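You operate a simulated robot arm through the tools that you are given. There is no shell and no other tool. Be economical: measure what you need, move in short steps, check, and stop when the job is done.

The job below is to be done with a simulated robot arm. You get a single attempt, and the scene is never put back.

TASK
Put the black spacer block on the parts cell of the long tray. Take the small parts box on the top of the nutrunner bench and put it away on the bench top beside the lane rack. Take the nut plate from the front of the test box bench and put it on the white spacer on the top of the nutrunner bench. Any order will do. Set down upright: black spacer block, small parts box.

The check looks at the end state, three seconds after you hand in, the way a careful person would. Anything else that was tipped, shoved, dropped, spilled or broken makes it a failure.

THE ROBOT
A 7-joint arm with a two-finger gripper on a trunk, on a base that drives. Base frame: it is fixed to the floor where the robot stands at the start and does not move with it; the origin is under the middle of the robot, x ahead of it, y to its left, z up; the surface under the hand at the start is at about z = 80. Units: cm, rad, N and s.
With the tool pointing down near the work surface it reaches from about 12 to 36 cm from the robot's upright axis, wherever it stands. Its first joint turns from -2.496 to 2.496 rad. Places, roughly: Parts cell of the long tray (21x27 cm) [-252, 314, 70]; bench top beside the lane rack [-610, 640, 70]; nut plate [0, -225, 75]. Payload 1.47 kg.
The TCP is the grasp point between the finger pads, 1.6 cm short of the fingertips. In the tool frame z runs along the fingers and y along their closing line. The gripper opens to 8.7 cm. The gripper's body begins 5.5 cm behind the TCP.
Orientation is told as [roll, pitch, yaw] about the base's x, y, z axes, in that order, counted from this pose: with the fingers straight down and closing along the base's y, the tool's x points along the base's -x, its y along +y and its z along -z.

THE INTERFACE
- The arm moves only by the tool jog_arm. Its argument "series" is one flat list of numbers, 7 for each row, row after row: the shift along the base's x, y, z in cm, then the turn, a rotation vector about the base's x, y, z in rad, then the gripper command, from -1 (shut) to 1 (fully open), values between in proportion. In form: [tx, ty, tz, wx, wy, wz, claw, tx, ty, tz, wx, wy, wz, claw, ...]. A call has 1 to 20 rows; each row shifts and turns the commanded pose from where the row before left it. A row lasts 0.2 s, in which the tool goes at most 5 cm and 0.15 rad; a call with a longer step from one row to the next is refused whole, and so is a gripper value outside its range. A pose out of reach is approached as far as the arm can. The call stops where the force on the tool passes 40 N (or 10 N more than at its start, if that is more) or the arm is blocked; 0.2 s more then pass. Each finger travels about 4.5 cm/s and halts on what it meets, pressing with about 27 N; the grip force reading is that of the motor and also rises with nothing between the fingers. The clock runs only during rows and for 0.2 s after the last one: add rows that do not move to give the fingers time. The reply holds the time, the measured pose of the TCP, the force on the tool along the base axes, the opening and the grip force, in the units named above and with some noise, with the torque about the TCP (base axes, N m) and any sound that the robot's microphone picked up, and new pictures: "show" is both (left out), scene, wrist or none.
- Cameras (640 x 400 px; columns grow to the right, rows downward): "scene" is now at [10.05, -5.87, 161.13]; the picture's right is [-0.88, -0.47, 0.00], its down [-0.41, 0.76, -0.50] and it looks along [0.24, -0.45, -0.86] (base axes); focal length 260 px, centre (320, 200). "wrist" rides on the gripper at [7.3, 1.2, -9] in the tool frame; the picture's right is [-0.16, 0.99, 0.00], its down [-0.72, -0.12, -0.68] and it looks along [-0.67, -0.11, 0.73] (tool axes); focal length 247 px, centre (320, 200). There is no depth. A picture from a camera that has moved, and an enlarged one, comes with that camera's place and axes in the base frame and with its lens.
- lift_body(by): slides the trunk up (or, below 0, down) by that many cm; the arm and the scene camera ride with it, the base frame stays. It gives what a move gives, with no picture.
- roll_base(legs): drives the robot by 1 to 6 legs, each [ahead, left, turn to the left] in cm, cm and rad, along the robot's own axes; the way and the turn of a leg run together, so that a leg with both is an arc; at most 150 cm and 3.142 rad a leg. The arm and the cameras ride along, it lands a little off, and it stops where it bumps. It gives what a move gives, and a new picture of the scene camera.
- pan_tilt(pan, tilt): turns the head with the scene camera to pan (to the left, within 1.501 rad either way) and tilt (down, from -0.506 to 1.204), counted from straight ahead of the robot. It gives what a move gives, and a new picture of the scene camera.
- zoom(camera, box): a new picture of the part [left, top, right, bottom] of that camera's present view, enlarged. No time passes.
- finish_job(): hands the job in; it is judged then, once.

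Work in short steps. Places have to be worked out from the pictures, the camera data and where the tool is seen: move nearer, look again, correct. Check each grasp and each placing, and mend what went wrong. You have 165 turns and 260 pictures in all, those below and enlarged ones among them. Open the gripper and draw the arm clear of the work before you hand the job in, unless the task says otherwise; then end with one line.

The tools are called after ">>>" by a JSON object that holds its "fn" and its "kwargs". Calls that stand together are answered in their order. jog_arm: Moves the arm, as the interface text tells. Its arguments: {"type":"object","properties":{"series":{"type":"array"},"show":{"type":"string","enum":["both","scene","wrist","none"]}},"required":["series"]} The other tools are called the same way: lift_body (by) slides the trunk up or down; roll_base (legs) drives the base; pan_tilt (pan, tilt) turns the head that bears the scene camera; zoom (camera, box) takes an enlarged picture of a part of a camera's view; finish_job () hands the job in.

At the start:

```text
time_s: 0.0
position: [11.76, -27.48, 106.81]
orientation: [-0.001, 0.002, -0.001]
contact_force: [-0.3, -0.8, 0.8]
wrist_torque: [0.02, -0.02, -0.01]
gripper_width: 8.71
gripper_force: 0.1
trunk travel left (down, up): [-96.7, 27.3]
robot x, y, heading: [-0.0, -0.1, 0.003]
head pan, tilt: [-1.08, 1.042]
```

scene: 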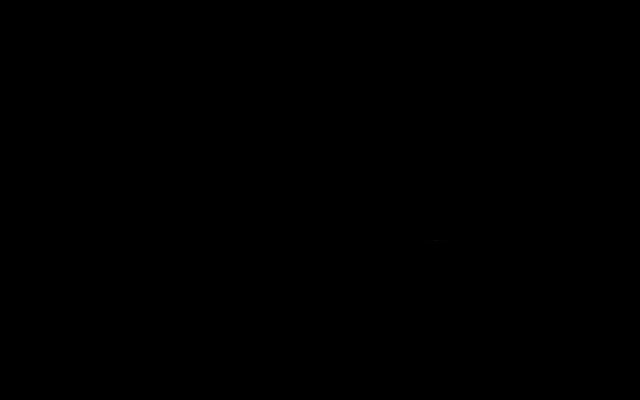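
wrist: 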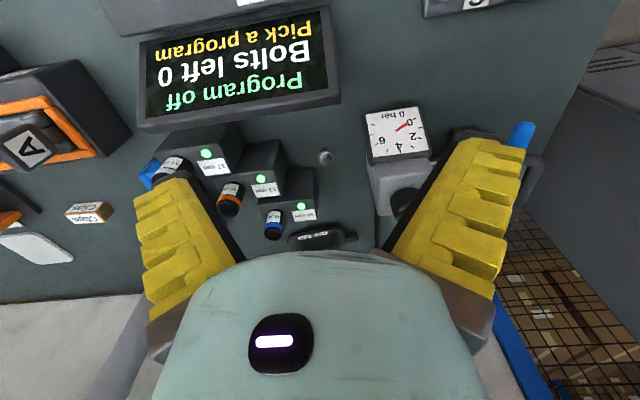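

The scene picture is black; the wrist shows the nutrunner bench. I turn the head to see whether the scene camera works elsewhere.

>>> {"fn": "pan_tilt", "kwargs": {"pan": 0.0, "tilt": 0.5}}

>>> {"fn": "zoom", "kwargs": {"camera": "wrist", "box": [0, 0, 640, 400]}}

```text
time_s: 1.3
position: [11.78, -27.47, 106.72]
orientation: [-0.001, 0.0, -0.002]
contact_force: [-0.3, 0.1, 0.7]
wrist_torque: [-0.02, 0.06, 0.0]
gripper_width: 8.72
gripper_force: 0.1
trunk travel left (down, up): [-96.7, 27.3]
robot x, y, heading: [-0.06, 0.06, 0.001]
head pan, tilt: [0.0, 0.499]
camera scene: at [11.87, -7.3, 164.71], right [-0.83, -0.56, 0.0], down [-0.31, 0.46, -0.83], along [0.47, -0.69, -0.56], focal length 260 px, centre (320, 200)
```

scene: 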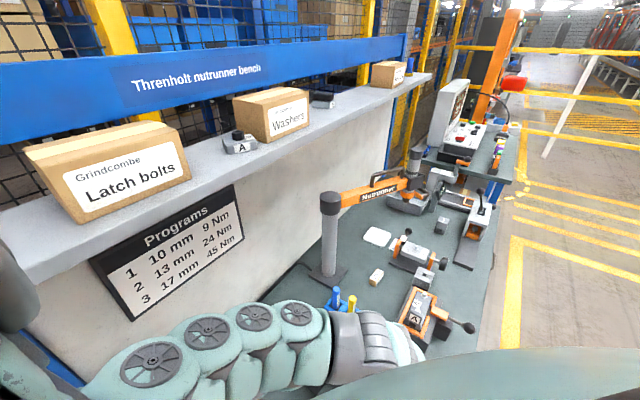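

```text
1.00 times, centred on (320, 200) of wrist (not enlarged: the box is as wide or as high as the picture)
camera zoom: at [4.48, -26.41, 115.74], right [0.16, 0.99, 0.0], down [0.72, -0.12, 0.68], along [0.67, -0.11, -0.73], focal length 247 px, centre (320, 200)
```

zoom: 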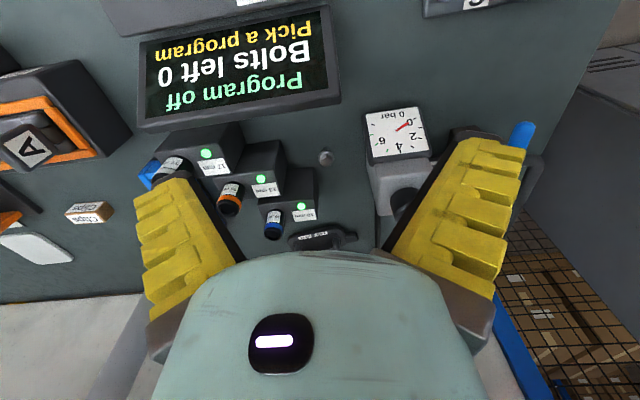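

The bench is ahead with a shelf behind it. The camera data don't match pan 0, so I take a fresh picture to see if the head was still moving.

>>> {"fn": "zoom", "kwargs": {"camera": "scene", "box": [0, 0, 640, 400]}}

>>> {"fn": "zoom", "kwargs": {"camera": "scene", "box": [280, 180, 520, 330]}}

```text
1.00 times, centred on (320, 200) of scene (not enlarged: the box is as wide or as high as the picture)
camera zoom: at [11.87, -7.3, 164.71], right [-0.83, -0.56, 0.0], down [-0.31, 0.46, -0.83], along [0.47, -0.69, -0.56], focal length 260 px, centre (320, 200)
```

zoom: 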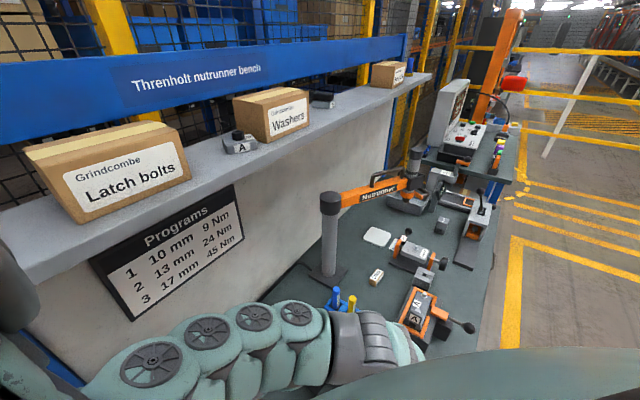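

```text
2.67 times, centred on (400, 255) of scene
camera zoom: at [11.87, -7.3, 164.71], right [-0.83, -0.56, 0.0], down [-0.31, 0.46, -0.83], along [0.47, -0.69, -0.56], focal length 693 px, centre (107, 53)
```

zoom: 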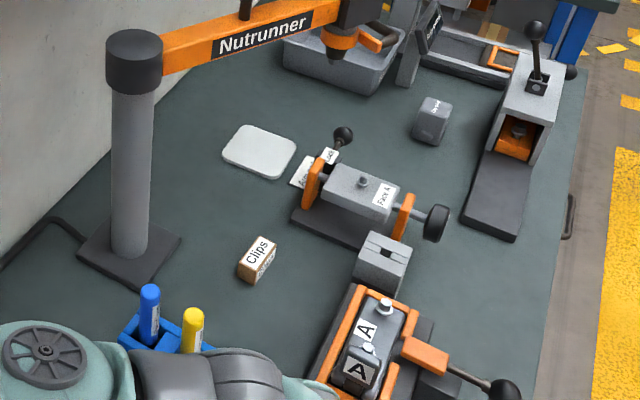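

The camera data agree with the nut plate's rough place. I test how the head responds to another pan.

>>> {"fn": "pan_tilt", "kwargs": {"pan": -0.5, "tilt": 1.1}}

>>> {"fn": "pan_tilt", "kwargs": {"pan": 1.0, "tilt": 0.6}}

```text
time_s: 2.3
position: [11.73, -27.46, 106.75]
orientation: [0.0, -0.001, -0.002]
contact_force: [-0.8, -0.7, 0.4]
wrist_torque: [-0.02, 0.0, 0.02]
gripper_width: 8.7
gripper_force: 0.1
trunk travel left (down, up): [-96.7, 27.3]
robot x, y, heading: [0.38, -0.09, 0.002]
head pan, tilt: [-0.499, 1.1]
camera scene: at [10.73, -5.57, 161.22], right [-0.83, -0.56, 0.0], down [-0.48, 0.71, -0.52], along [0.29, -0.43, -0.86], focal length 260 px, centre (320, 200)
```

scene: 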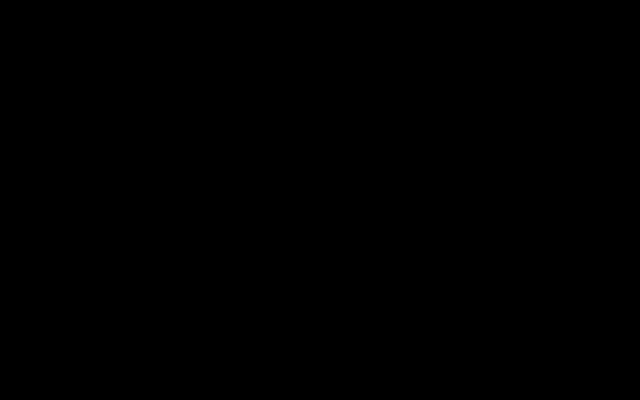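

```text
time_s: 3.9
position: [11.82, -27.49, 106.82]
orientation: [0.002, -0.001, 0.0]
contact_force: [0.3, -0.7, 0.6]
wrist_torque: [0.01, 0.01, 0.01]
gripper_width: 8.71
gripper_force: 0.0
trunk travel left (down, up): [-96.7, 27.3]
robot x, y, heading: [0.13, -0.31, 0.001]
head pan, tilt: [1.0, 0.6]
camera scene: at [11.67, -6.99, 163.76], right [-0.83, -0.56, 0.0], down [-0.36, 0.53, -0.77], along [0.43, -0.63, -0.64], focal length 260 px, centre (320, 200)
```

scene: 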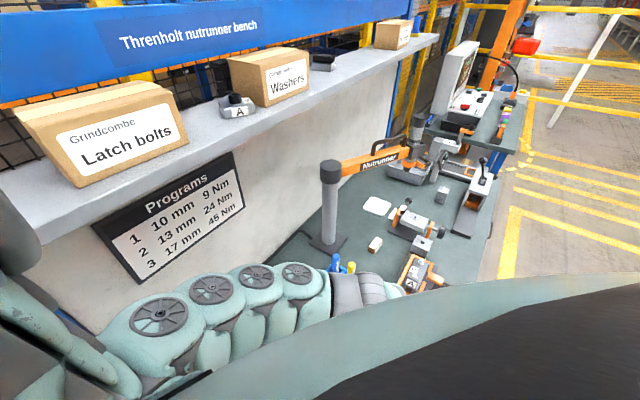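

Pan seems not to respond (direction remains -0.97 rad) while tilt does; too much tilt is black. I try the other pan direction.

>>> {"fn": "pan_tilt", "kwargs": {"pan": -1.4, "tilt": 0.75}}

```text
time_s: 6.1
position: [11.8, -27.48, 106.78]
orientation: [-0.001, -0.001, -0.001]
contact_force: [-0.4, 0.1, -1.0]
wrist_torque: [-0.03, 0.02, -0.02]
gripper_width: 8.71
gripper_force: 0.0
trunk travel left (down, up): [-96.7, 27.3]
robot x, y, heading: [-0.29, -0.05, -0.002]
head pan, tilt: [-1.4, 0.75]
camera scene: at [8.31, -8.13, 163.33], right [-0.99, -0.17, 0.0], down [-0.12, 0.67, -0.73], along [0.12, -0.72, -0.68], focal length 260 px, centre (320, 200)
```

scene: 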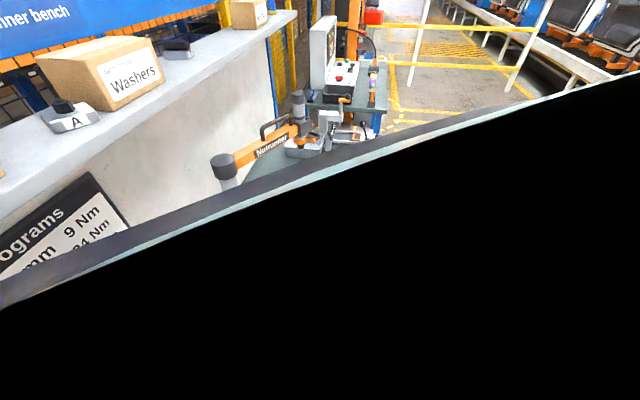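

Pan moves this way. Check whether pan to the left is freed or whether it jams at -0.97.

>>> {"fn": "pan_tilt", "kwargs": {"pan": -0.6, "tilt": 0.1}}

```text
time_s: 7.2
position: [11.73, -27.5, 106.79]
orientation: [-0.001, 0.001, -0.001]
contact_force: [-1.0, 0.0, 0.1]
wrist_torque: [-0.04, -0.01, -0.01]
gripper_width: 8.69
gripper_force: 0.1
trunk travel left (down, up): [-96.7, 27.3]
robot x, y, heading: [-0.38, -0.25, -0.004]
head pan, tilt: [-0.6, 0.099]
camera scene: at [12.24, -7.58, 168.51], right [-0.82, -0.57, 0.0], down [-0.1, 0.14, -0.98], along [0.56, -0.81, -0.18], focal length 260 px, centre (320, 200)
```

scene: 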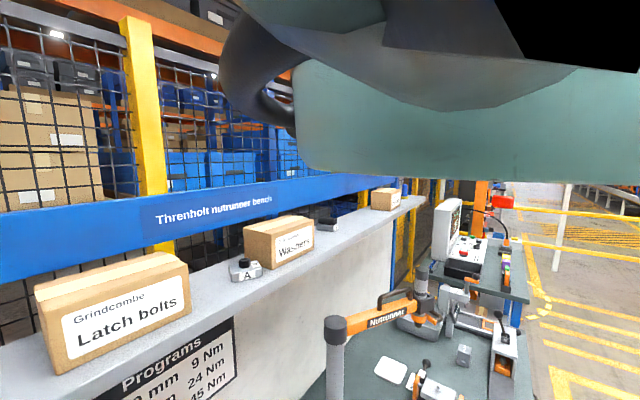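

The arm's own upper part frames the view. I go back to a useful tilt and enlarge the bench to identify the parts.

>>> {"fn": "pan_tilt", "kwargs": {"pan": -1.0, "tilt": 0.45}}

>>> {"fn": "zoom", "kwargs": {"camera": "scene", "box": [340, 130, 532, 250]}}

>>> {"fn": "zoom", "kwargs": {"camera": "scene", "box": [320, 240, 480, 340]}}

>>> {"fn": "zoom", "kwargs": {"camera": "scene", "box": [200, 60, 440, 210]}}

```text
time_s: 8.1
position: [11.78, -27.53, 106.65]
orientation: [0.0, 0.001, -0.003]
contact_force: [-0.5, -0.2, 0.0]
wrist_torque: [-0.01, 0.0, 0.01]
gripper_width: 8.7
gripper_force: 0.1
trunk travel left (down, up): [-96.7, 27.3]
robot x, y, heading: [0.04, -0.05, -0.001]
head pan, tilt: [-1.0, 0.45]
camera scene: at [11.87, -7.69, 165.98], right [-0.84, -0.54, 0.0], down [-0.23, 0.37, -0.9], along [0.49, -0.76, -0.43], focal length 260 px, centre (320, 200)
```

scene: 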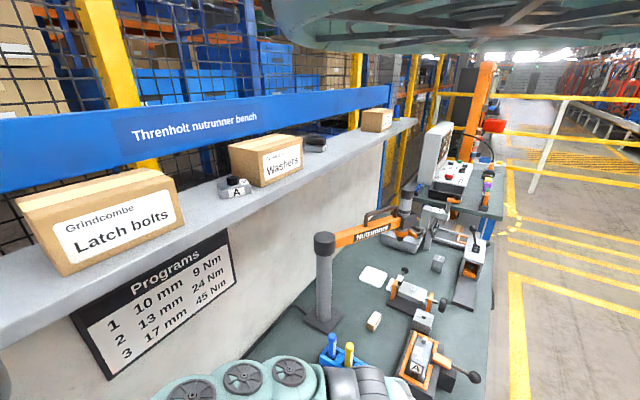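

```text
3.33 times, centred on (436, 190) of scene
camera zoom: at [11.87, -7.69, 165.98], right [-0.84, -0.54, 0.0], down [-0.23, 0.37, -0.9], along [0.49, -0.76, -0.43], focal length 866 px, centre (-67, 233)
```

zoom: 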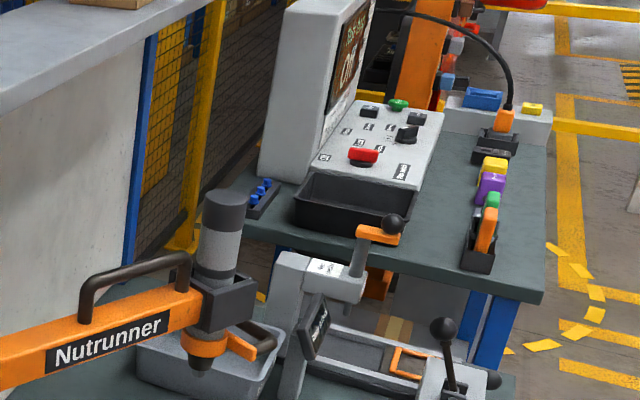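

```text
4.00 times, centred on (400, 290) of scene
camera zoom: at [11.87, -7.69, 165.98], right [-0.84, -0.54, 0.0], down [-0.23, 0.37, -0.9], along [0.49, -0.76, -0.43], focal length 1039 px, centre (0, -160)
```

zoom: 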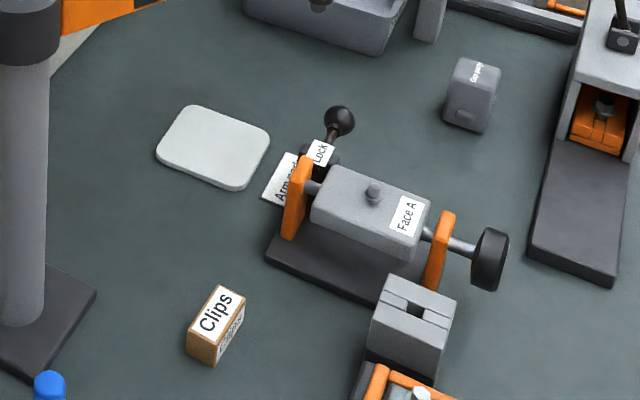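

```text
2.67 times, centred on (320, 135) of scene
camera zoom: at [11.87, -7.69, 165.98], right [-0.84, -0.54, 0.0], down [-0.23, 0.37, -0.9], along [0.49, -0.76, -0.43], focal length 693 px, centre (320, 373)
```

zoom: 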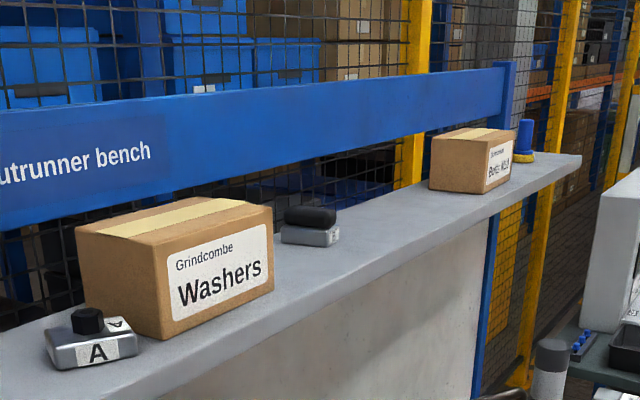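

Clips box ≈ (33,-78), white spacer ≈ (43,-101). I want to know how the robot stands relative to the bench, so I yaw the wrist camera to look to the robot's left (+y).

>>> {"fn": "jog_arm", "kwargs": {"series": [0, 0, 2, 0, 0, 0.15, 1, 0, 0, 2, 0, 0, 0.15, 1, 0, 0, 2, 0, 0, 0.15, 1, 0, 0, 2, 0, 0, 0.15, 1, 0, 0, 0, 0, 0, 0.15, 1, 0, 0, 0, 0, 0, 0.15, 1, 0, 0, 0, 0, 0, 0.15, 1, 0, 0, 0, 0, 0, 0.15, 1, 0, 0, 0, 0, 0, 0.15, 1, 0, 0, 0, 0, 0, 0.15, 1], "show": "wrist"}}

```text
time_s: 10.3
position: [10.41, -30.76, 111.91]
orientation: [0.001, 0.0, 1.501]
contact_force: [-0.3, -0.2, -0.3]
wrist_torque: [-0.01, 0.0, 0.02]
gripper_width: 8.7
gripper_force: 0.0
out of reach, approached as far as the arm can: row 1, 2, 3, 4
trunk travel left (down, up): [-96.7, 27.3]
robot x, y, heading: [-0.03, 0.38, -0.001]
head pan, tilt: [-1.0, 0.45]
camera wrist: at [8.63, -38.01, 120.9], right [-0.97, 0.23, 0.0], down [0.17, 0.71, 0.68], along [0.15, 0.66, -0.73], focal length 247 px, centre (320, 200)
```

wrist: 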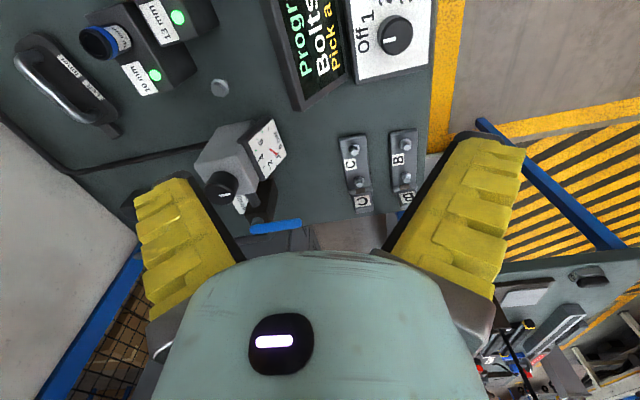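

The robot's trunk isn't visible at the origin above the bench, so the robot may come from above or be otherwise shaped. I tilt the wrist to look at the robot itself.

>>> {"fn": "jog_arm", "kwargs": {"series": [0, 0, 0, 0.15, 0, 0, 1, 0, 0, 0, 0.15, 0, 0, 1, 0, 0, 0, 0.15, 0, 0, 1, 0, 0, 0, 0.15, 0, 0, 1, 0, 0, 0, 0.15, 0, 0, 1, 0, 0, 0, 0.15, 0, 0, 1], "show": "both"}}

```text
time_s: 11.7
position: [16.2, -29.02, 115.89]
orientation: [0.066, -0.747, 1.47]
contact_force: [-0.1, -0.1, -0.6]
wrist_torque: [0.01, 0.01, 0.02]
gripper_width: 8.7
gripper_force: 0.1
out of reach, approached as far as the arm can: row 4, 5, 6
trunk travel left (down, up): [-96.7, 27.3]
robot x, y, heading: [0.07, 0.04, -0.002]
head pan, tilt: [-1.0, 0.45]
camera scene: at [11.88, -7.68, 165.96], right [-0.84, -0.54, 0.0], down [-0.23, 0.37, -0.9], along [0.49, -0.76, -0.44], focal length 260 px, centre (320, 200)
camera wrist: at [14.49, -40.57, 117.52], right [-0.97, 0.17, 0.16], down [0.17, 0.06, 0.98], along [0.16, 0.98, -0.09], focal length 247 px, centre (320, 200)
```

scene: 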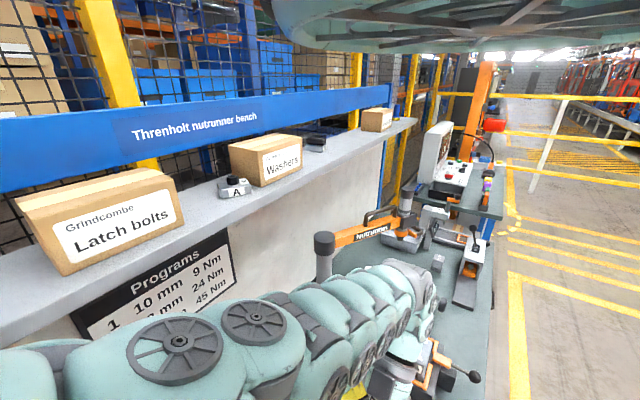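
wrist: 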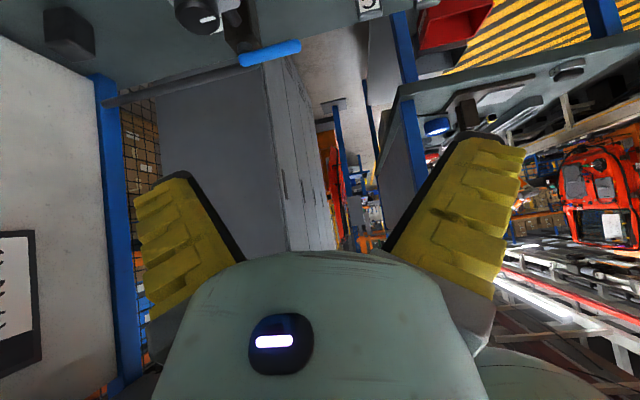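

No trunk is visible between bench and arm, so the robot evidently works from above (disc over the camera), driving over the benches. I restore the wrist to pointing down.

>>> {"fn": "jog_arm", "kwargs": {"series": [0, 0, 0, -0.15, 0, 0, 1, 0, 0, 0, -0.15, 0, 0, 1, 0, 0, 0, -0.15, 0, 0, 1, 0, 0, 0, -0.15, 0, 0, 1, 0, 0, 0, -0.15, 0, 0, 1], "show": "none"}}

```text
time_s: 12.9
position: [18.93, -35.3, 110.29]
orientation: [0.001, 0.002, 1.498]
contact_force: [-0.5, 0.0, 0.7]
wrist_torque: [0.02, 0.0, 0.0]
gripper_width: 8.7
gripper_force: 0.0
out of reach, approached as far as the arm can: row 3, 4, 5
trunk travel left (down, up): [-96.7, 27.3]
robot x, y, heading: [-0.08, -0.14, 0.003]
head pan, tilt: [-1.0, 0.45]
```

Commands restart from the measured pose. I raise the trunk for clearance and drive a bit back and right toward the nut plate, watching for bumps.

>>> {"fn": "lift_body", "kwargs": {"by": 20}}

>>> {"fn": "roll_base", "kwargs": {"legs": [[-30, 0, 0], [0, -60, 0]]}}

```text
time_s: 15.1
position: [18.97, -35.24, 130.28]
orientation: [0.003, -0.002, 1.498]
contact_force: [0.4, 0.0, 0.5]
wrist_torque: [-0.01, 0.0, -0.02]
gripper_width: 8.7
gripper_force: 0.1
trunk travel left (down, up): [-116.7, 7.3]
robot x, y, heading: [0.36, 0.19, -0.0]
head pan, tilt: [-1.0, 0.45]
```

```text
time_s: 20.1
position: [-11.2, -95.55, 130.3]
orientation: [0.0, -0.003, 1.493]
contact_force: [0.5, -0.2, 0.1]
wrist_torque: [0.02, 0.02, 0.0]
gripper_width: 8.7
gripper_force: 0.1
trunk travel left (down, up): [-116.7, 7.3]
robot x, y, heading: [-29.83, -60.07, -0.006]
head pan, tilt: [-1.0, 0.45]
camera scene: at [-18.1, -68.0, 185.97], right [-0.84, -0.54, 0.0], down [-0.23, 0.37, -0.9], along [0.48, -0.76, -0.44], focal length 260 px, centre (320, 200)
```

scene: 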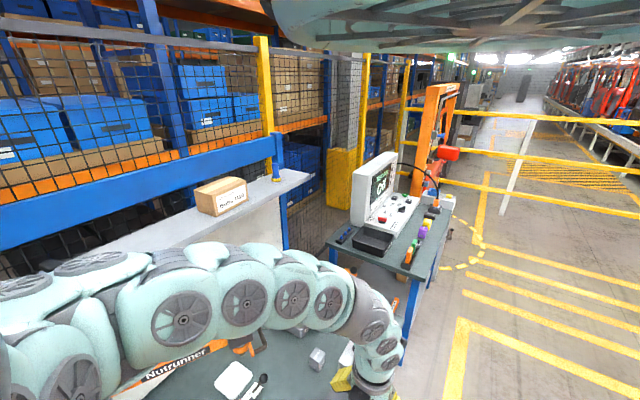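

Driving is free. I go on 115 cm to the right.

>>> {"fn": "roll_base", "kwargs": {"legs": [[0, -110, 0]]}}

>>> {"fn": "zoom", "kwargs": {"camera": "scene", "box": [160, 150, 480, 350]}}

```text
time_s: 25.9
position: [-13.78, -208.45, 130.24]
orientation: [0.0, -0.001, 1.47]
contact_force: [0.2, -0.3, -0.7]
wrist_torque: [0.01, -0.01, 0.03]
gripper_width: 8.72
gripper_force: 0.0
trunk travel left (down, up): [-116.7, 7.3]
robot x, y, heading: [-32.22, -172.77, -0.029]
head pan, tilt: [-1.0, 0.45]
camera scene: at [-20.22, -180.8, 185.97], right [-0.86, -0.52, 0.0], down [-0.22, 0.37, -0.9], along [0.46, -0.77, -0.44], focal length 260 px, centre (320, 200)
```

scene: 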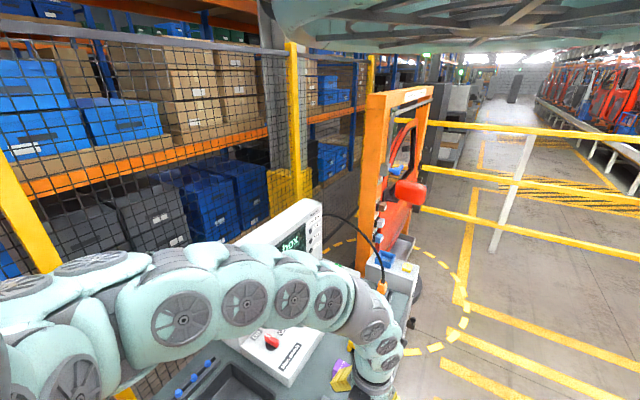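

```text
2.00 times, centred on (320, 250) of scene
camera zoom: at [-20.22, -180.8, 185.97], right [-0.86, -0.52, 0.0], down [-0.22, 0.37, -0.9], along [0.46, -0.77, -0.44], focal length 519 px, centre (320, 100)
```

zoom: 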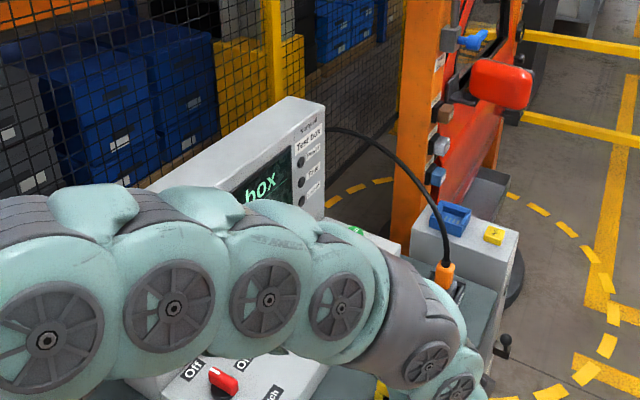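

I turn the wrist camera toward the nut plate (+x,-y).

>>> {"fn": "jog_arm", "kwargs": {"series": [0, 0.5, 0, 0, 0, -0.15, 1, 0, 0.5, 0, 0, 0, -0.15, 1, 0, 0.5, 0, 0, 0, -0.15, 1, 0, 0.5, 0, 0, 0, -0.15, 1, 0, 0.5, 0, 0, 0, -0.15, 1, 0, 0.5, 0, 0, 0, -0.15, 1, 0, 0.5, 0, 0, 0, -0.15, 1, 0, 0.5, 0, 0, 0, -0.15, 1, 0, 0.5, 0, 0, 0, -0.15, 1, 0, 0.5, 0, 0, 0, -0.15, 1, 0, 0.5, 0, 0, 0, -0.15, 1, 0, 0.5, 0, 0, 0, -0.15, 1, 0, 0.5, 0, 0, 0, -0.15, 1, 0, 0.5, 0, 0, 0, -0.15, 1, 0, 0.5, 0, 0, 0, -0.15, 1]}}

```text
time_s: 29.1
position: [-13.36, -204.0, 126.7]
orientation: [0.002, -0.001, -0.783]
contact_force: [-0.4, -0.4, -0.8]
wrist_torque: [-0.02, 0.01, 0.04]
gripper_width: 8.7
gripper_force: 0.1
out of reach, approached as far as the arm can: row 1, 2, 3, 4, 5, 7, 8, 9, 10, 11, 12, 14
trunk travel left (down, up): [-116.7, 7.3]
robot x, y, heading: [-31.74, -172.81, -0.028]
head pan, tilt: [-1.0, 0.45]
camera scene: at [-20.22, -180.8, 185.97], right [-0.86, -0.52, 0.0], down [-0.22, 0.37, -0.9], along [0.46, -0.77, -0.44], focal length 260 px, centre (320, 200)
camera wrist: at [-17.62, -198.2, 135.59], right [0.81, 0.59, 0.0], down [0.43, -0.59, 0.68], along [0.4, -0.55, -0.73], focal length 247 px, centre (320, 200)
```

scene: 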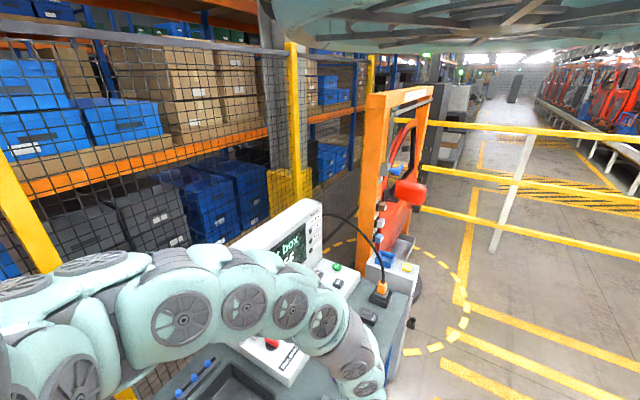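
wrist: 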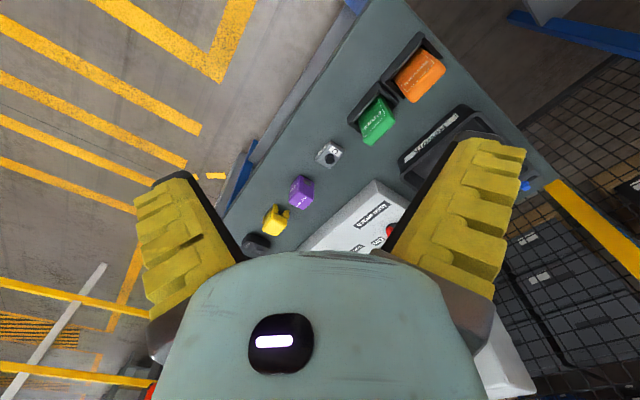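

I see orange/green blocks, a small metal piece with a hole (probably the nut plate), purple and yellow. Enlarging.

>>> {"fn": "zoom", "kwargs": {"camera": "wrist", "box": [240, 20, 480, 170]}}

>>> {"fn": "zoom", "kwargs": {"camera": "wrist", "box": [232, 130, 360, 250]}}

```text
2.67 times, centred on (360, 95) of wrist
camera zoom: at [-17.62, -198.2, 135.59], right [0.81, 0.59, 0.0], down [0.43, -0.59, 0.68], along [0.4, -0.55, -0.73], focal length 659 px, centre (213, 480)
```

zoom: 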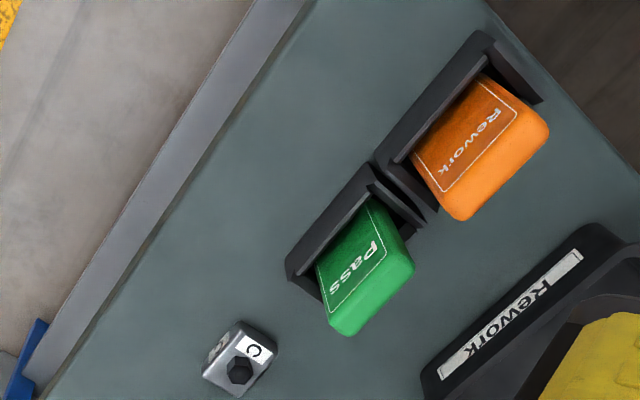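

```text
3.33 times, centred on (296, 190) of wrist
camera zoom: at [-17.62, -198.2, 135.59], right [0.81, 0.59, 0.0], down [0.43, -0.59, 0.68], along [0.4, -0.55, -0.73], focal length 823 px, centre (400, 233)
```

zoom: 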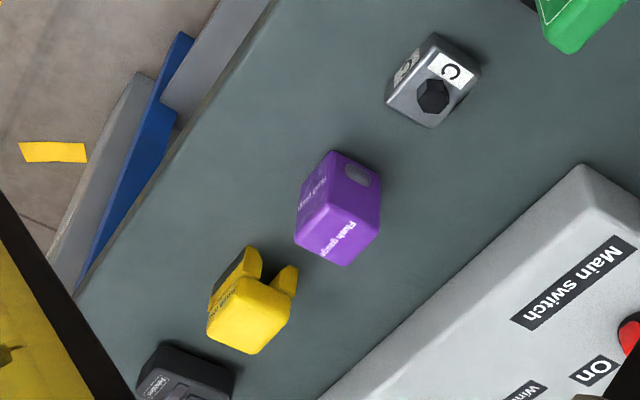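

The nut plate (marked C, black hex bolt) is at about (6,-227,77). I drive so that it lies ~31 cm from the axis, tool kept high.

>>> {"fn": "roll_base", "kwargs": {"legs": [[16, -28, 0.028]]}}

>>> {"fn": "jog_arm", "kwargs": {"series": [0, 1, -1, 0, 0, 0, 1, 0, 1, -2, 0, 0, 0, 1, 0, 0, -3, 0, 0, 0, 1, 0, 0, -3, 0, 0, 0, 1, 0, 0, -3, 0, 0, 0, 1]}}

```text
time_s: 31.2
position: [2.98, -231.83, 126.6]
orientation: [0.0, -0.002, -0.755]
contact_force: [-0.6, -0.4, -0.3]
wrist_torque: [-0.03, -0.02, 0.03]
gripper_width: 8.7
gripper_force: 0.1
trunk travel left (down, up): [-116.7, 7.3]
robot x, y, heading: [-16.34, -201.3, -0.002]
head pan, tilt: [-1.0, 0.45]
camera scene: at [-4.56, -208.78, 185.97], right [-0.84, -0.54, 0.0], down [-0.23, 0.37, -0.9], along [0.48, -0.76, -0.44], focal length 260 px, centre (320, 200)
```

scene: 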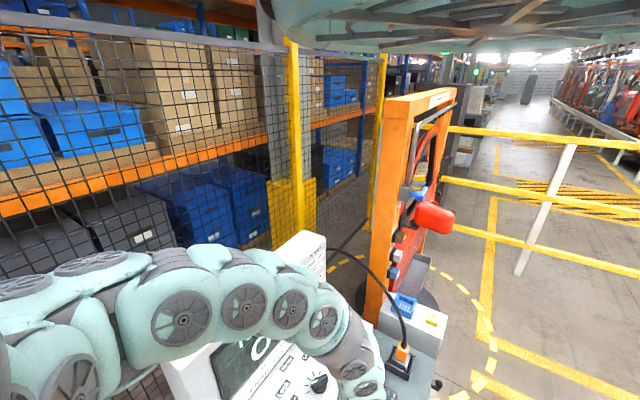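

```text
time_s: 32.4
position: [3.14, -230.27, 114.7]
orientation: [-0.004, -0.007, -0.754]
contact_force: [0.5, -1.7, 0.2]
wrist_torque: [0.12, 0.05, 0.01]
gripper_width: 8.71
gripper_force: 0.1
trunk travel left (down, up): [-116.7, 7.3]
robot x, y, heading: [-16.66, -200.92, 0.002]
head pan, tilt: [-1.0, 0.45]
camera scene: at [-4.56, -208.79, 185.99], right [-0.84, -0.54, 0.0], down [-0.23, 0.37, -0.9], along [0.48, -0.76, -0.43], focal length 260 px, centre (320, 200)
camera wrist: at [-1.39, -224.39, 123.61], right [0.79, 0.61, 0.0], down [0.45, -0.58, 0.68], along [0.42, -0.54, -0.73], focal length 247 px, centre (320, 200)
```

scene: 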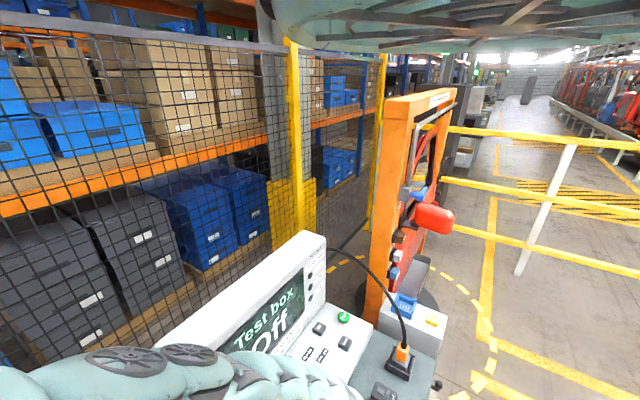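
wrist: 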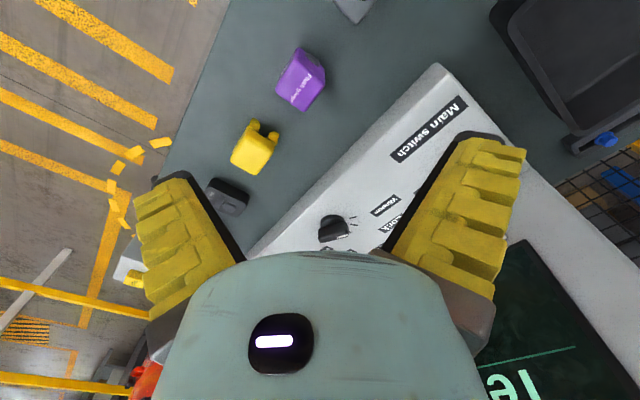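

The plate is about (4.7,-225.5), edges along x/y. To keep the elbow away from the test box screen I shift the robot back and right, and bring the tool toward the plate with yaw 0 for a look.

>>> {"fn": "roll_base", "kwargs": {"legs": [[-8, -5, 0]]}}

>>> {"fn": "jog_arm", "kwargs": {"series": [2, 2, 0, 0, 0, 0.15, 1, 2, 2, 0, 0, 0, 0.15, 1, 2, 2, 0, 0, 0, 0.15, 1, 2, 2, 0, 0, 0, 0.15, 1, 1, 1, 0, 0, 0, 0.15, 1]}}

```text
time_s: 33.5
position: [-5.08, -234.74, 114.59]
orientation: [0.001, 0.0, -0.753]
contact_force: [1.1, -0.3, -0.6]
wrist_torque: [-0.02, 0.01, -0.01]
gripper_width: 8.72
gripper_force: 0.0
trunk travel left (down, up): [-116.7, 7.3]
robot x, y, heading: [-24.5, -205.86, -0.002]
head pan, tilt: [-1.0, 0.45]
camera scene: at [-12.6, -213.66, 185.97], right [-0.84, -0.54, 0.0], down [-0.23, 0.37, -0.9], along [0.48, -0.76, -0.44], focal length 260 px, centre (320, 200)
```

scene: 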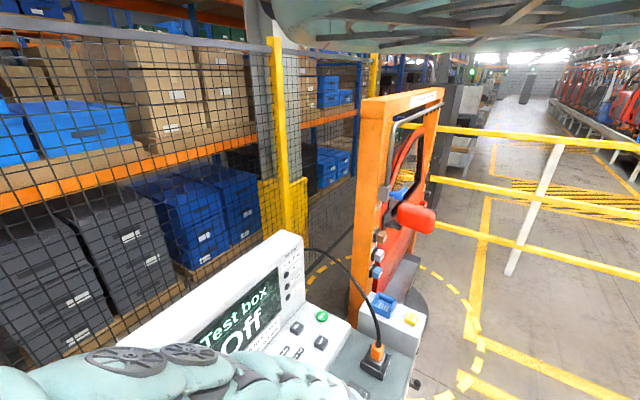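

```text
time_s: 34.8
position: [4.12, -225.7, 114.56]
orientation: [-0.001, 0.0, -0.001]
contact_force: [0.4, -0.1, 0.1]
wrist_torque: [-0.02, -0.01, 0.01]
gripper_width: 8.7
gripper_force: 0.1
trunk travel left (down, up): [-116.7, 7.3]
robot x, y, heading: [-24.7, -205.58, -0.0]
head pan, tilt: [-1.0, 0.45]
camera scene: at [-12.6, -213.66, 185.97], right [-0.84, -0.54, 0.0], down [-0.23, 0.37, -0.9], along [0.48, -0.76, -0.44], focal length 260 px, centre (320, 200)
camera wrist: at [-3.29, -224.57, 123.59], right [0.16, 0.99, 0.0], down [0.72, -0.12, 0.68], along [0.67, -0.11, -0.73], focal length 247 px, centre (320, 200)
```

scene: 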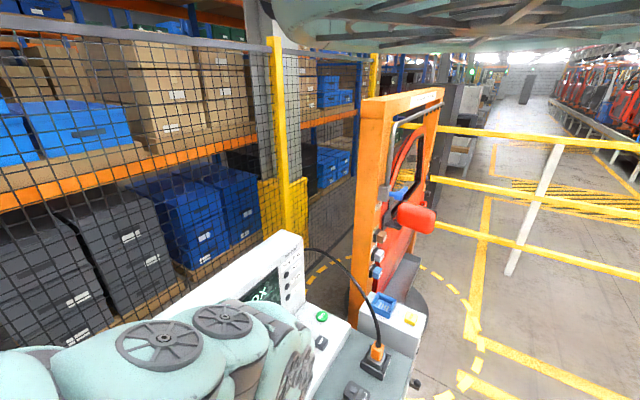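
wrist: 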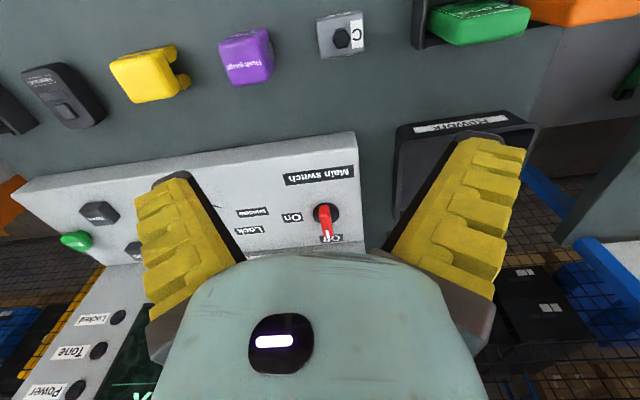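

I enlarge the plate to get its outline.

>>> {"fn": "zoom", "kwargs": {"camera": "wrist", "box": [280, 0, 408, 80]}}

```text
5.00 times, centred on (344, 40) of wrist
camera zoom: at [-3.29, -224.57, 123.59], right [0.16, 0.99, 0.0], down [0.72, -0.12, 0.68], along [0.67, -0.11, -0.73], focal length 1235 px, centre (200, 1000)
```

zoom: 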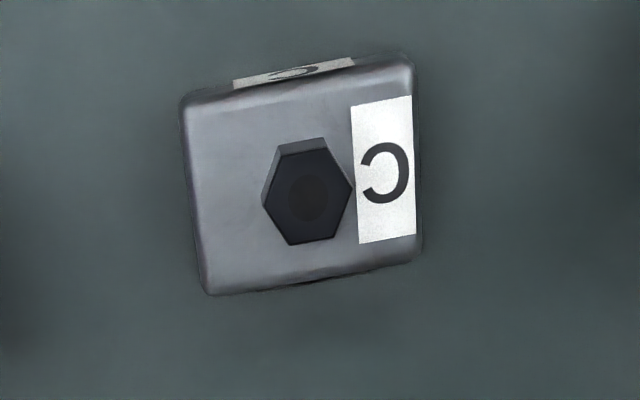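

Plate: about 6.2 (y) x 4.7 (x), centre (4.0,-222.7), axis-aligned. I yaw to +90° to close along x and descend with the arm only (keeps the trunk high), watching the elbow.

>>> {"fn": "jog_arm", "kwargs": {"series": [0, 0.5, -1, 0, 0, 0.15, 1, 0, 0.5, -1, 0, 0, 0.15, 1, 0, 0.5, -1, 0, 0, 0.15, 1, 0, 0.5, -1, 0, 0, 0.15, 1, 0, 0.5, -1, 0, 0, 0.15, 1, 0, 0.5, -1, 0, 0, 0.15, 1, 0, 0, -1, 0, 0, 0.15, 1, 0, 0, -1, 0, 0, 0.15, 1, 0, 0, -1, 0, 0, 0.15, 1, 0, 0, -1, 0, 0, 0.15, 1, 0, 0, -1, 0, 0, 0.07, 1]}}

```text
time_s: 37.1
position: [2.3, -222.0, 108.68]
orientation: [0.001, 0.0, 1.565]
contact_force: [-0.2, 0.5, 0.7]
wrist_torque: [0.01, 0.01, 0.02]
gripper_width: 8.72
gripper_force: 0.0
out of reach, approached as far as the arm can: row 8, 9, 10
trunk travel left (down, up): [-116.7, 7.3]
robot x, y, heading: [-24.4, -205.83, -0.005]
head pan, tilt: [-1.0, 0.45]
camera scene: at [-12.6, -213.67, 185.97], right [-0.84, -0.54, 0.0], down [-0.23, 0.37, -0.9], along [0.48, -0.76, -0.44], focal length 260 px, centre (320, 200)
camera wrist: at [1.1, -229.42, 117.58], right [-0.99, 0.16, 0.0], down [0.12, 0.72, 0.68], along [0.11, 0.67, -0.73], focal length 247 px, centre (320, 200)
```

scene: 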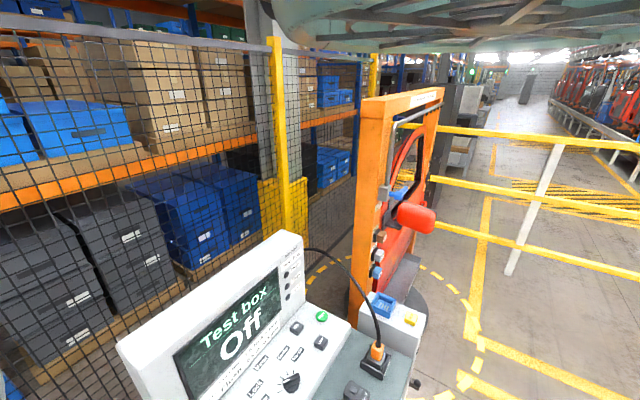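
wrist: 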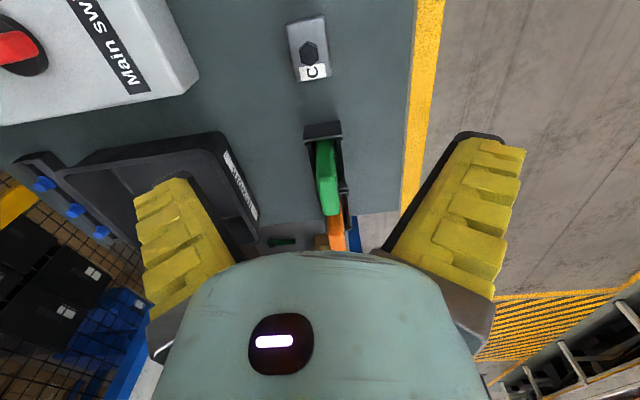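

The elbow has tucked in well clear of the test box. Plate re-measured at (3.6,-222.8). I centre over it and lower the trunk 14 cm.

>>> {"fn": "lift_body", "kwargs": {"by": -12}}

>>> {"fn": "jog_arm", "kwargs": {"series": [0.7, -0.4, 0, 0, 0, 0, 1, 0.6, -0.4, 0, 0, 0, 0, 1, 0, 0, 0, 0, 0, 0, 1]}}

```text
time_s: 38.6
position: [2.24, -222.16, 96.62]
orientation: [0.0, 0.0, 1.563]
contact_force: [0.5, -0.9, -1.1]
wrist_torque: [0.02, -0.02, -0.03]
gripper_width: 8.69
gripper_force: 0.1
trunk travel left (down, up): [-104.7, 19.3]
robot x, y, heading: [-24.59, -206.13, -0.004]
head pan, tilt: [-1.0, 0.45]
```

```text
time_s: 39.5
position: [3.67, -222.87, 96.66]
orientation: [0.0, 0.001, 1.565]
contact_force: [0.4, 0.5, 0.4]
wrist_torque: [0.01, -0.01, -0.01]
gripper_width: 8.7
gripper_force: 0.0
trunk travel left (down, up): [-104.7, 19.3]
robot x, y, heading: [-24.68, -205.75, -0.001]
head pan, tilt: [-1.0, 0.45]
camera scene: at [-12.6, -213.66, 173.97], right [-0.84, -0.54, 0.0], down [-0.23, 0.37, -0.9], along [0.48, -0.76, -0.44], focal length 260 px, centre (320, 200)
camera wrist: at [2.42, -230.22, 105.57], right [-0.99, 0.16, 0.0], down [0.12, 0.72, 0.68], along [0.11, 0.67, -0.73], focal length 247 px, centre (320, 200)
```

scene: 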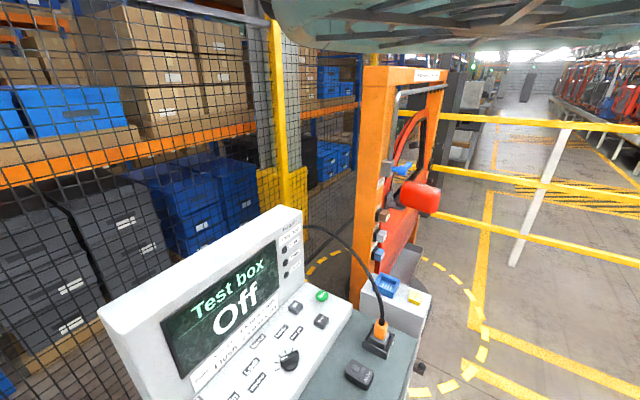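
wrist: 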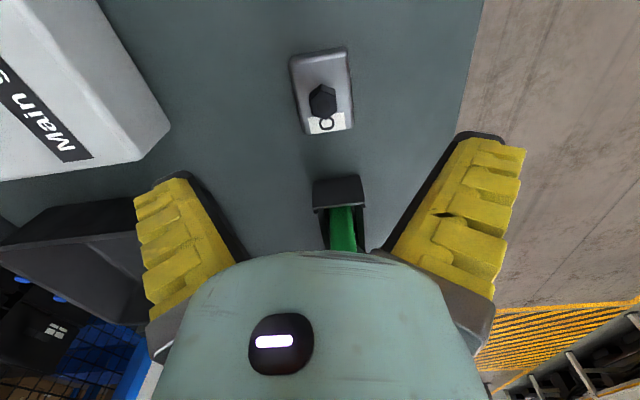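

The plate top is at z≈83.5, centred under the tool. I descend in small steps to TCP ≈82.5.

>>> {"fn": "jog_arm", "kwargs": {"series": [-0.1, 0, -3, 0, 0, 0, 1, 0, 0, -3, 0, 0, 0, 1, 0, 0, -3, 0, 0, 0, 1, 0, 0, -2, 0, 0, 0, 1, 0, 0, -1, 0, 0, 0, 1, 0, 0, -1, 0, 0, 0, 1, 0, 0, -0.7, 0, 0, 0, 1, 0, 0, 0, 0, 0, 0, 1]}}

```text
time_s: 41.2
position: [2.59, -221.25, 95.04]
orientation: [-0.002, -0.001, 1.563]
contact_force: [0.7, -0.8, 0.5]
wrist_torque: [-0.04, 0.04, -0.03]
gripper_width: 8.7
gripper_force: 0.0
out of reach, approached as far as the arm can: row 1, 2, 3, 4, 5, 6, 7
trunk travel left (down, up): [-104.7, 19.3]
robot x, y, heading: [-24.19, -205.81, -0.004]
head pan, tilt: [-1.0, 0.45]
camera scene: at [-12.6, -213.66, 173.97], right [-0.84, -0.54, 0.0], down [-0.23, 0.37, -0.9], along [0.48, -0.76, -0.44], focal length 260 px, centre (320, 200)
camera wrist: at [1.45, -228.6, 103.91], right [-0.99, 0.16, 0.0], down [0.12, 0.72, 0.68], along [0.11, 0.67, -0.73], focal length 247 px, centre (320, 200)
```

scene: 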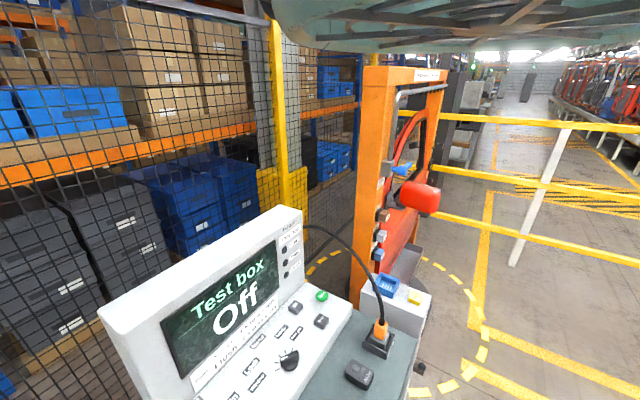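
wrist: 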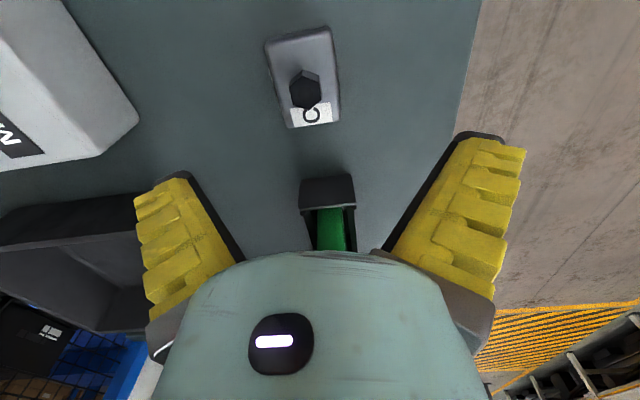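

The arm reaches its low limit; the trunk must come down. I re-centre 5 cm higher, then lower the trunk.

>>> {"fn": "jog_arm", "kwargs": {"series": [0.3, -0.5, 2, 0, 0, 0, 1, 0.3, -0.5, 2, 0, 0, 0, 1, 0.3, -0.6, 2, 0, 0, 0, 1], "show": "none"}}

>>> {"fn": "lift_body", "kwargs": {"by": -12}}

>>> {"fn": "zoom", "kwargs": {"camera": "wrist", "box": [0, 0, 640, 400]}}

```text
time_s: 42.0
position: [3.63, -222.74, 100.92]
orientation: [0.0, -0.002, 1.564]
contact_force: [-0.6, -0.7, -0.2]
wrist_torque: [-0.04, 0.01, -0.03]
gripper_width: 8.7
gripper_force: 0.0
trunk travel left (down, up): [-104.7, 19.3]
robot x, y, heading: [-24.75, -205.61, -0.004]
head pan, tilt: [-1.0, 0.45]
```

```text
time_s: 43.5
position: [3.61, -222.82, 88.95]
orientation: [0.0, 0.0, 1.567]
contact_force: [0.0, -0.5, 0.0]
wrist_torque: [-0.01, 0.02, 0.0]
gripper_width: 8.69
gripper_force: 0.1
trunk travel left (down, up): [-92.7, 31.3]
robot x, y, heading: [-24.19, -205.77, -0.008]
head pan, tilt: [-1.0, 0.45]
```

```text
1.00 times, centred on (320, 200) of wrist (not enlarged: the box is as wide or as high as the picture)
camera zoom: at [2.37, -230.23, 97.92], right [-0.99, 0.16, 0.0], down [0.12, 0.72, 0.68], along [0.11, 0.67, -0.73], focal length 247 px, centre (320, 200)
```

zoom: 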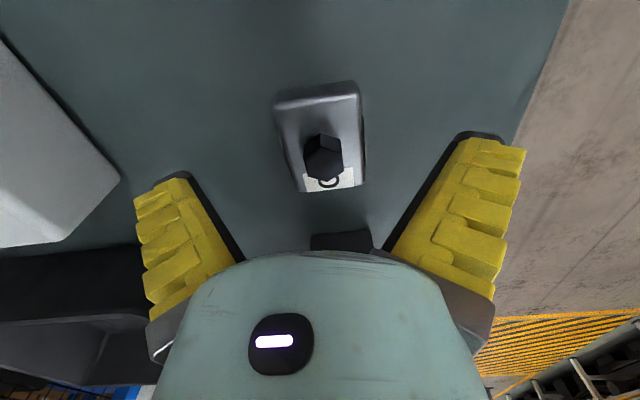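

Well centred. I descend 1 cm at a time to z≈84 and look.

>>> {"fn": "jog_arm", "kwargs": {"series": [0, 0, -1, 0, 0, 0, 1, 0, 0, -1, 0, 0, 0, 1, 0, 0, -1, 0, 0, 0, 1, 0, 0, -1, 0, 0, 0, 1, 0, 0, -1, 0, 0, 0, 1], "show": "wrist"}}

```text
time_s: 44.8
position: [3.53, -223.09, 84.35]
orientation: [0.002, -0.001, 1.563]
contact_force: [-2.6, 4.9, 30.5]
wrist_torque: [-0.01, -0.76, 0.19]
gripper_width: 8.73
gripper_force: 14.0
trunk travel left (down, up): [-92.7, 31.3]
robot x, y, heading: [-24.36, -205.86, -0.006]
head pan, tilt: [-1.0, 0.45]
stopped in row 5: the force on the tool passed its limit at 48 N (the readings are from after the stop); the commanded pose is now the measured one
camera wrist: at [2.31, -230.41, 93.27], right [-0.99, 0.16, 0.0], down [0.12, 0.72, 0.68], along [0.11, 0.67, -0.73], focal length 247 px, centre (320, 200)
```

wrist: 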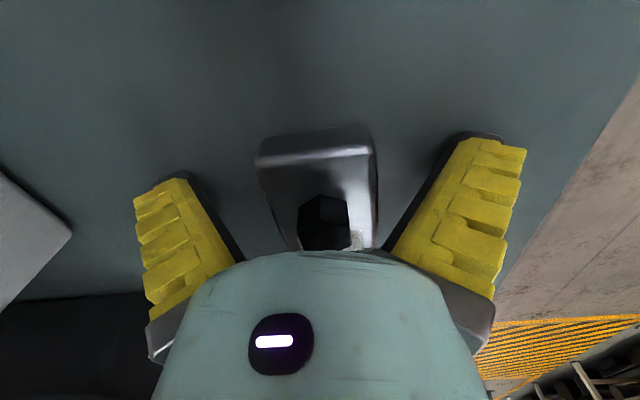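

Fingertips touched the bench (surface z≈82.7). I raise slightly and close on the plate.

>>> {"fn": "jog_arm", "kwargs": {"series": [0, 0, 0.4, 0, 0, 0, 1, 0, 0, 0, 0, 0, 0, 0.2, 0, 0, 0, 0, 0, 0, -0.5, 0, 0, 0, 0, 0, 0, -1, 0, 0, 0, 0, 0, 0, -1, 0, 0, 0, 0, 0, 0, -1], "show": "wrist"}}

```text
time_s: 46.2
position: [3.51, -223.14, 84.73]
orientation: [0.001, 0.0, 1.564]
contact_force: [0.0, 4.2, 25.9]
wrist_torque: [-0.01, -0.16, 0.06]
gripper_width: 7.2
gripper_force: 30.4
trunk travel left (down, up): [-92.7, 31.3]
robot x, y, heading: [-24.51, -205.9, -0.007]
head pan, tilt: [-1.0, 0.45]
camera wrist: at [2.32, -230.42, 93.61], right [-0.99, 0.16, 0.0], down [0.12, 0.72, 0.68], along [0.11, 0.67, -0.73], focal length 247 px, centre (320, 200)
```

wrist: 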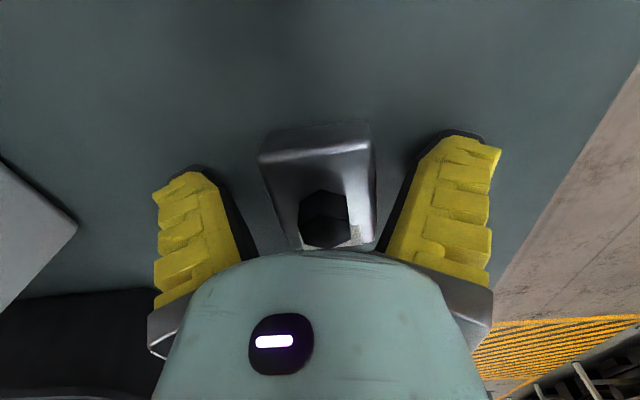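

Force up still 26 N and fingers stopped at 7.2 — maybe rubbing the bench. I reopen, raise 1 cm and re-read.

>>> {"fn": "jog_arm", "kwargs": {"series": [0, 0, 0, 0, 0, 0, 1, 0, 0, 0.5, 0, 0, 0, 1, 0, 0, 0.5, 0, 0, 0, 1, 0, 0, 0, 0, 0, 0, 1], "show": "none"}}

>>> {"fn": "zoom", "kwargs": {"camera": "wrist", "box": [130, 60, 530, 310]}}

```text
time_s: 47.2
position: [3.42, -223.09, 85.57]
orientation: [0.001, 0.0, 1.564]
contact_force: [0.2, -0.5, -0.6]
wrist_torque: [0.02, 0.02, 0.01]
gripper_width: 8.69
gripper_force: 0.1
trunk travel left (down, up): [-92.7, 31.3]
robot x, y, heading: [-24.45, -205.7, -0.004]
head pan, tilt: [-1.0, 0.45]
```

```text
1.60 times, centred on (330, 185) of wrist
camera zoom: at [2.17, -230.49, 94.56], right [-0.99, 0.16, 0.0], down [0.12, 0.72, 0.68], along [0.11, 0.67, -0.73], focal length 395 px, centre (304, 224)
```

zoom: 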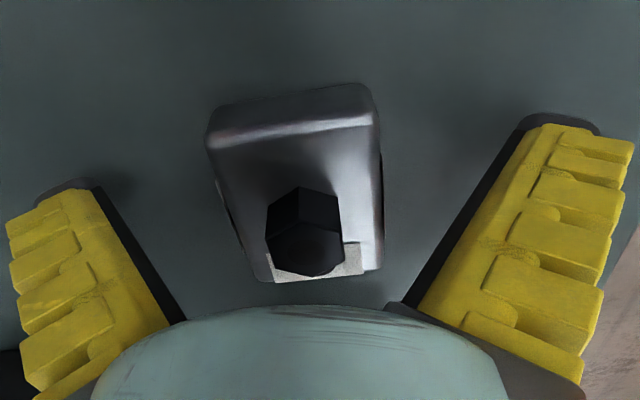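

Free at z=85.57. I close here, fingertips ~1 cm above the bench.

>>> {"fn": "jog_arm", "kwargs": {"series": [0.1, 0.3, -0.3, 0, 0, 0, 1, 0, 0, 0, 0, 0, 0, 0.3, 0, 0, 0, 0, 0, 0, -0.3, 0, 0, 0, 0, 0, 0, -1, 0, 0, 0, 0, 0, 0, -1, 0, 0, 0, 0, 0, 0, -1, 0, 0, 0, 0, 0, 0, -1], "show": "wrist"}}

```text
time_s: 48.8
position: [3.66, -222.81, 85.43]
orientation: [0.0, 0.001, 1.563]
contact_force: [-1.1, 7.0, 37.2]
wrist_torque: [0.11, -0.02, 0.06]
gripper_width: 4.75
gripper_force: 29.8
trunk travel left (down, up): [-92.7, 31.3]
robot x, y, heading: [-24.7, -205.97, -0.006]
head pan, tilt: [-1.0, 0.45]
camera wrist: at [2.42, -230.19, 94.34], right [-0.99, 0.16, 0.0], down [0.12, 0.72, 0.68], along [0.11, 0.67, -0.73], focal length 247 px, centre (320, 200)
```

wrist: 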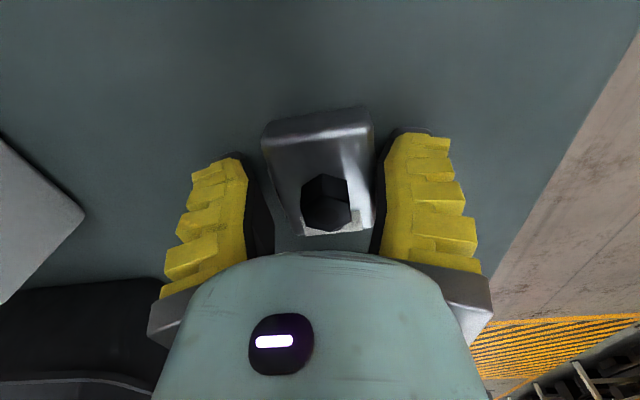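

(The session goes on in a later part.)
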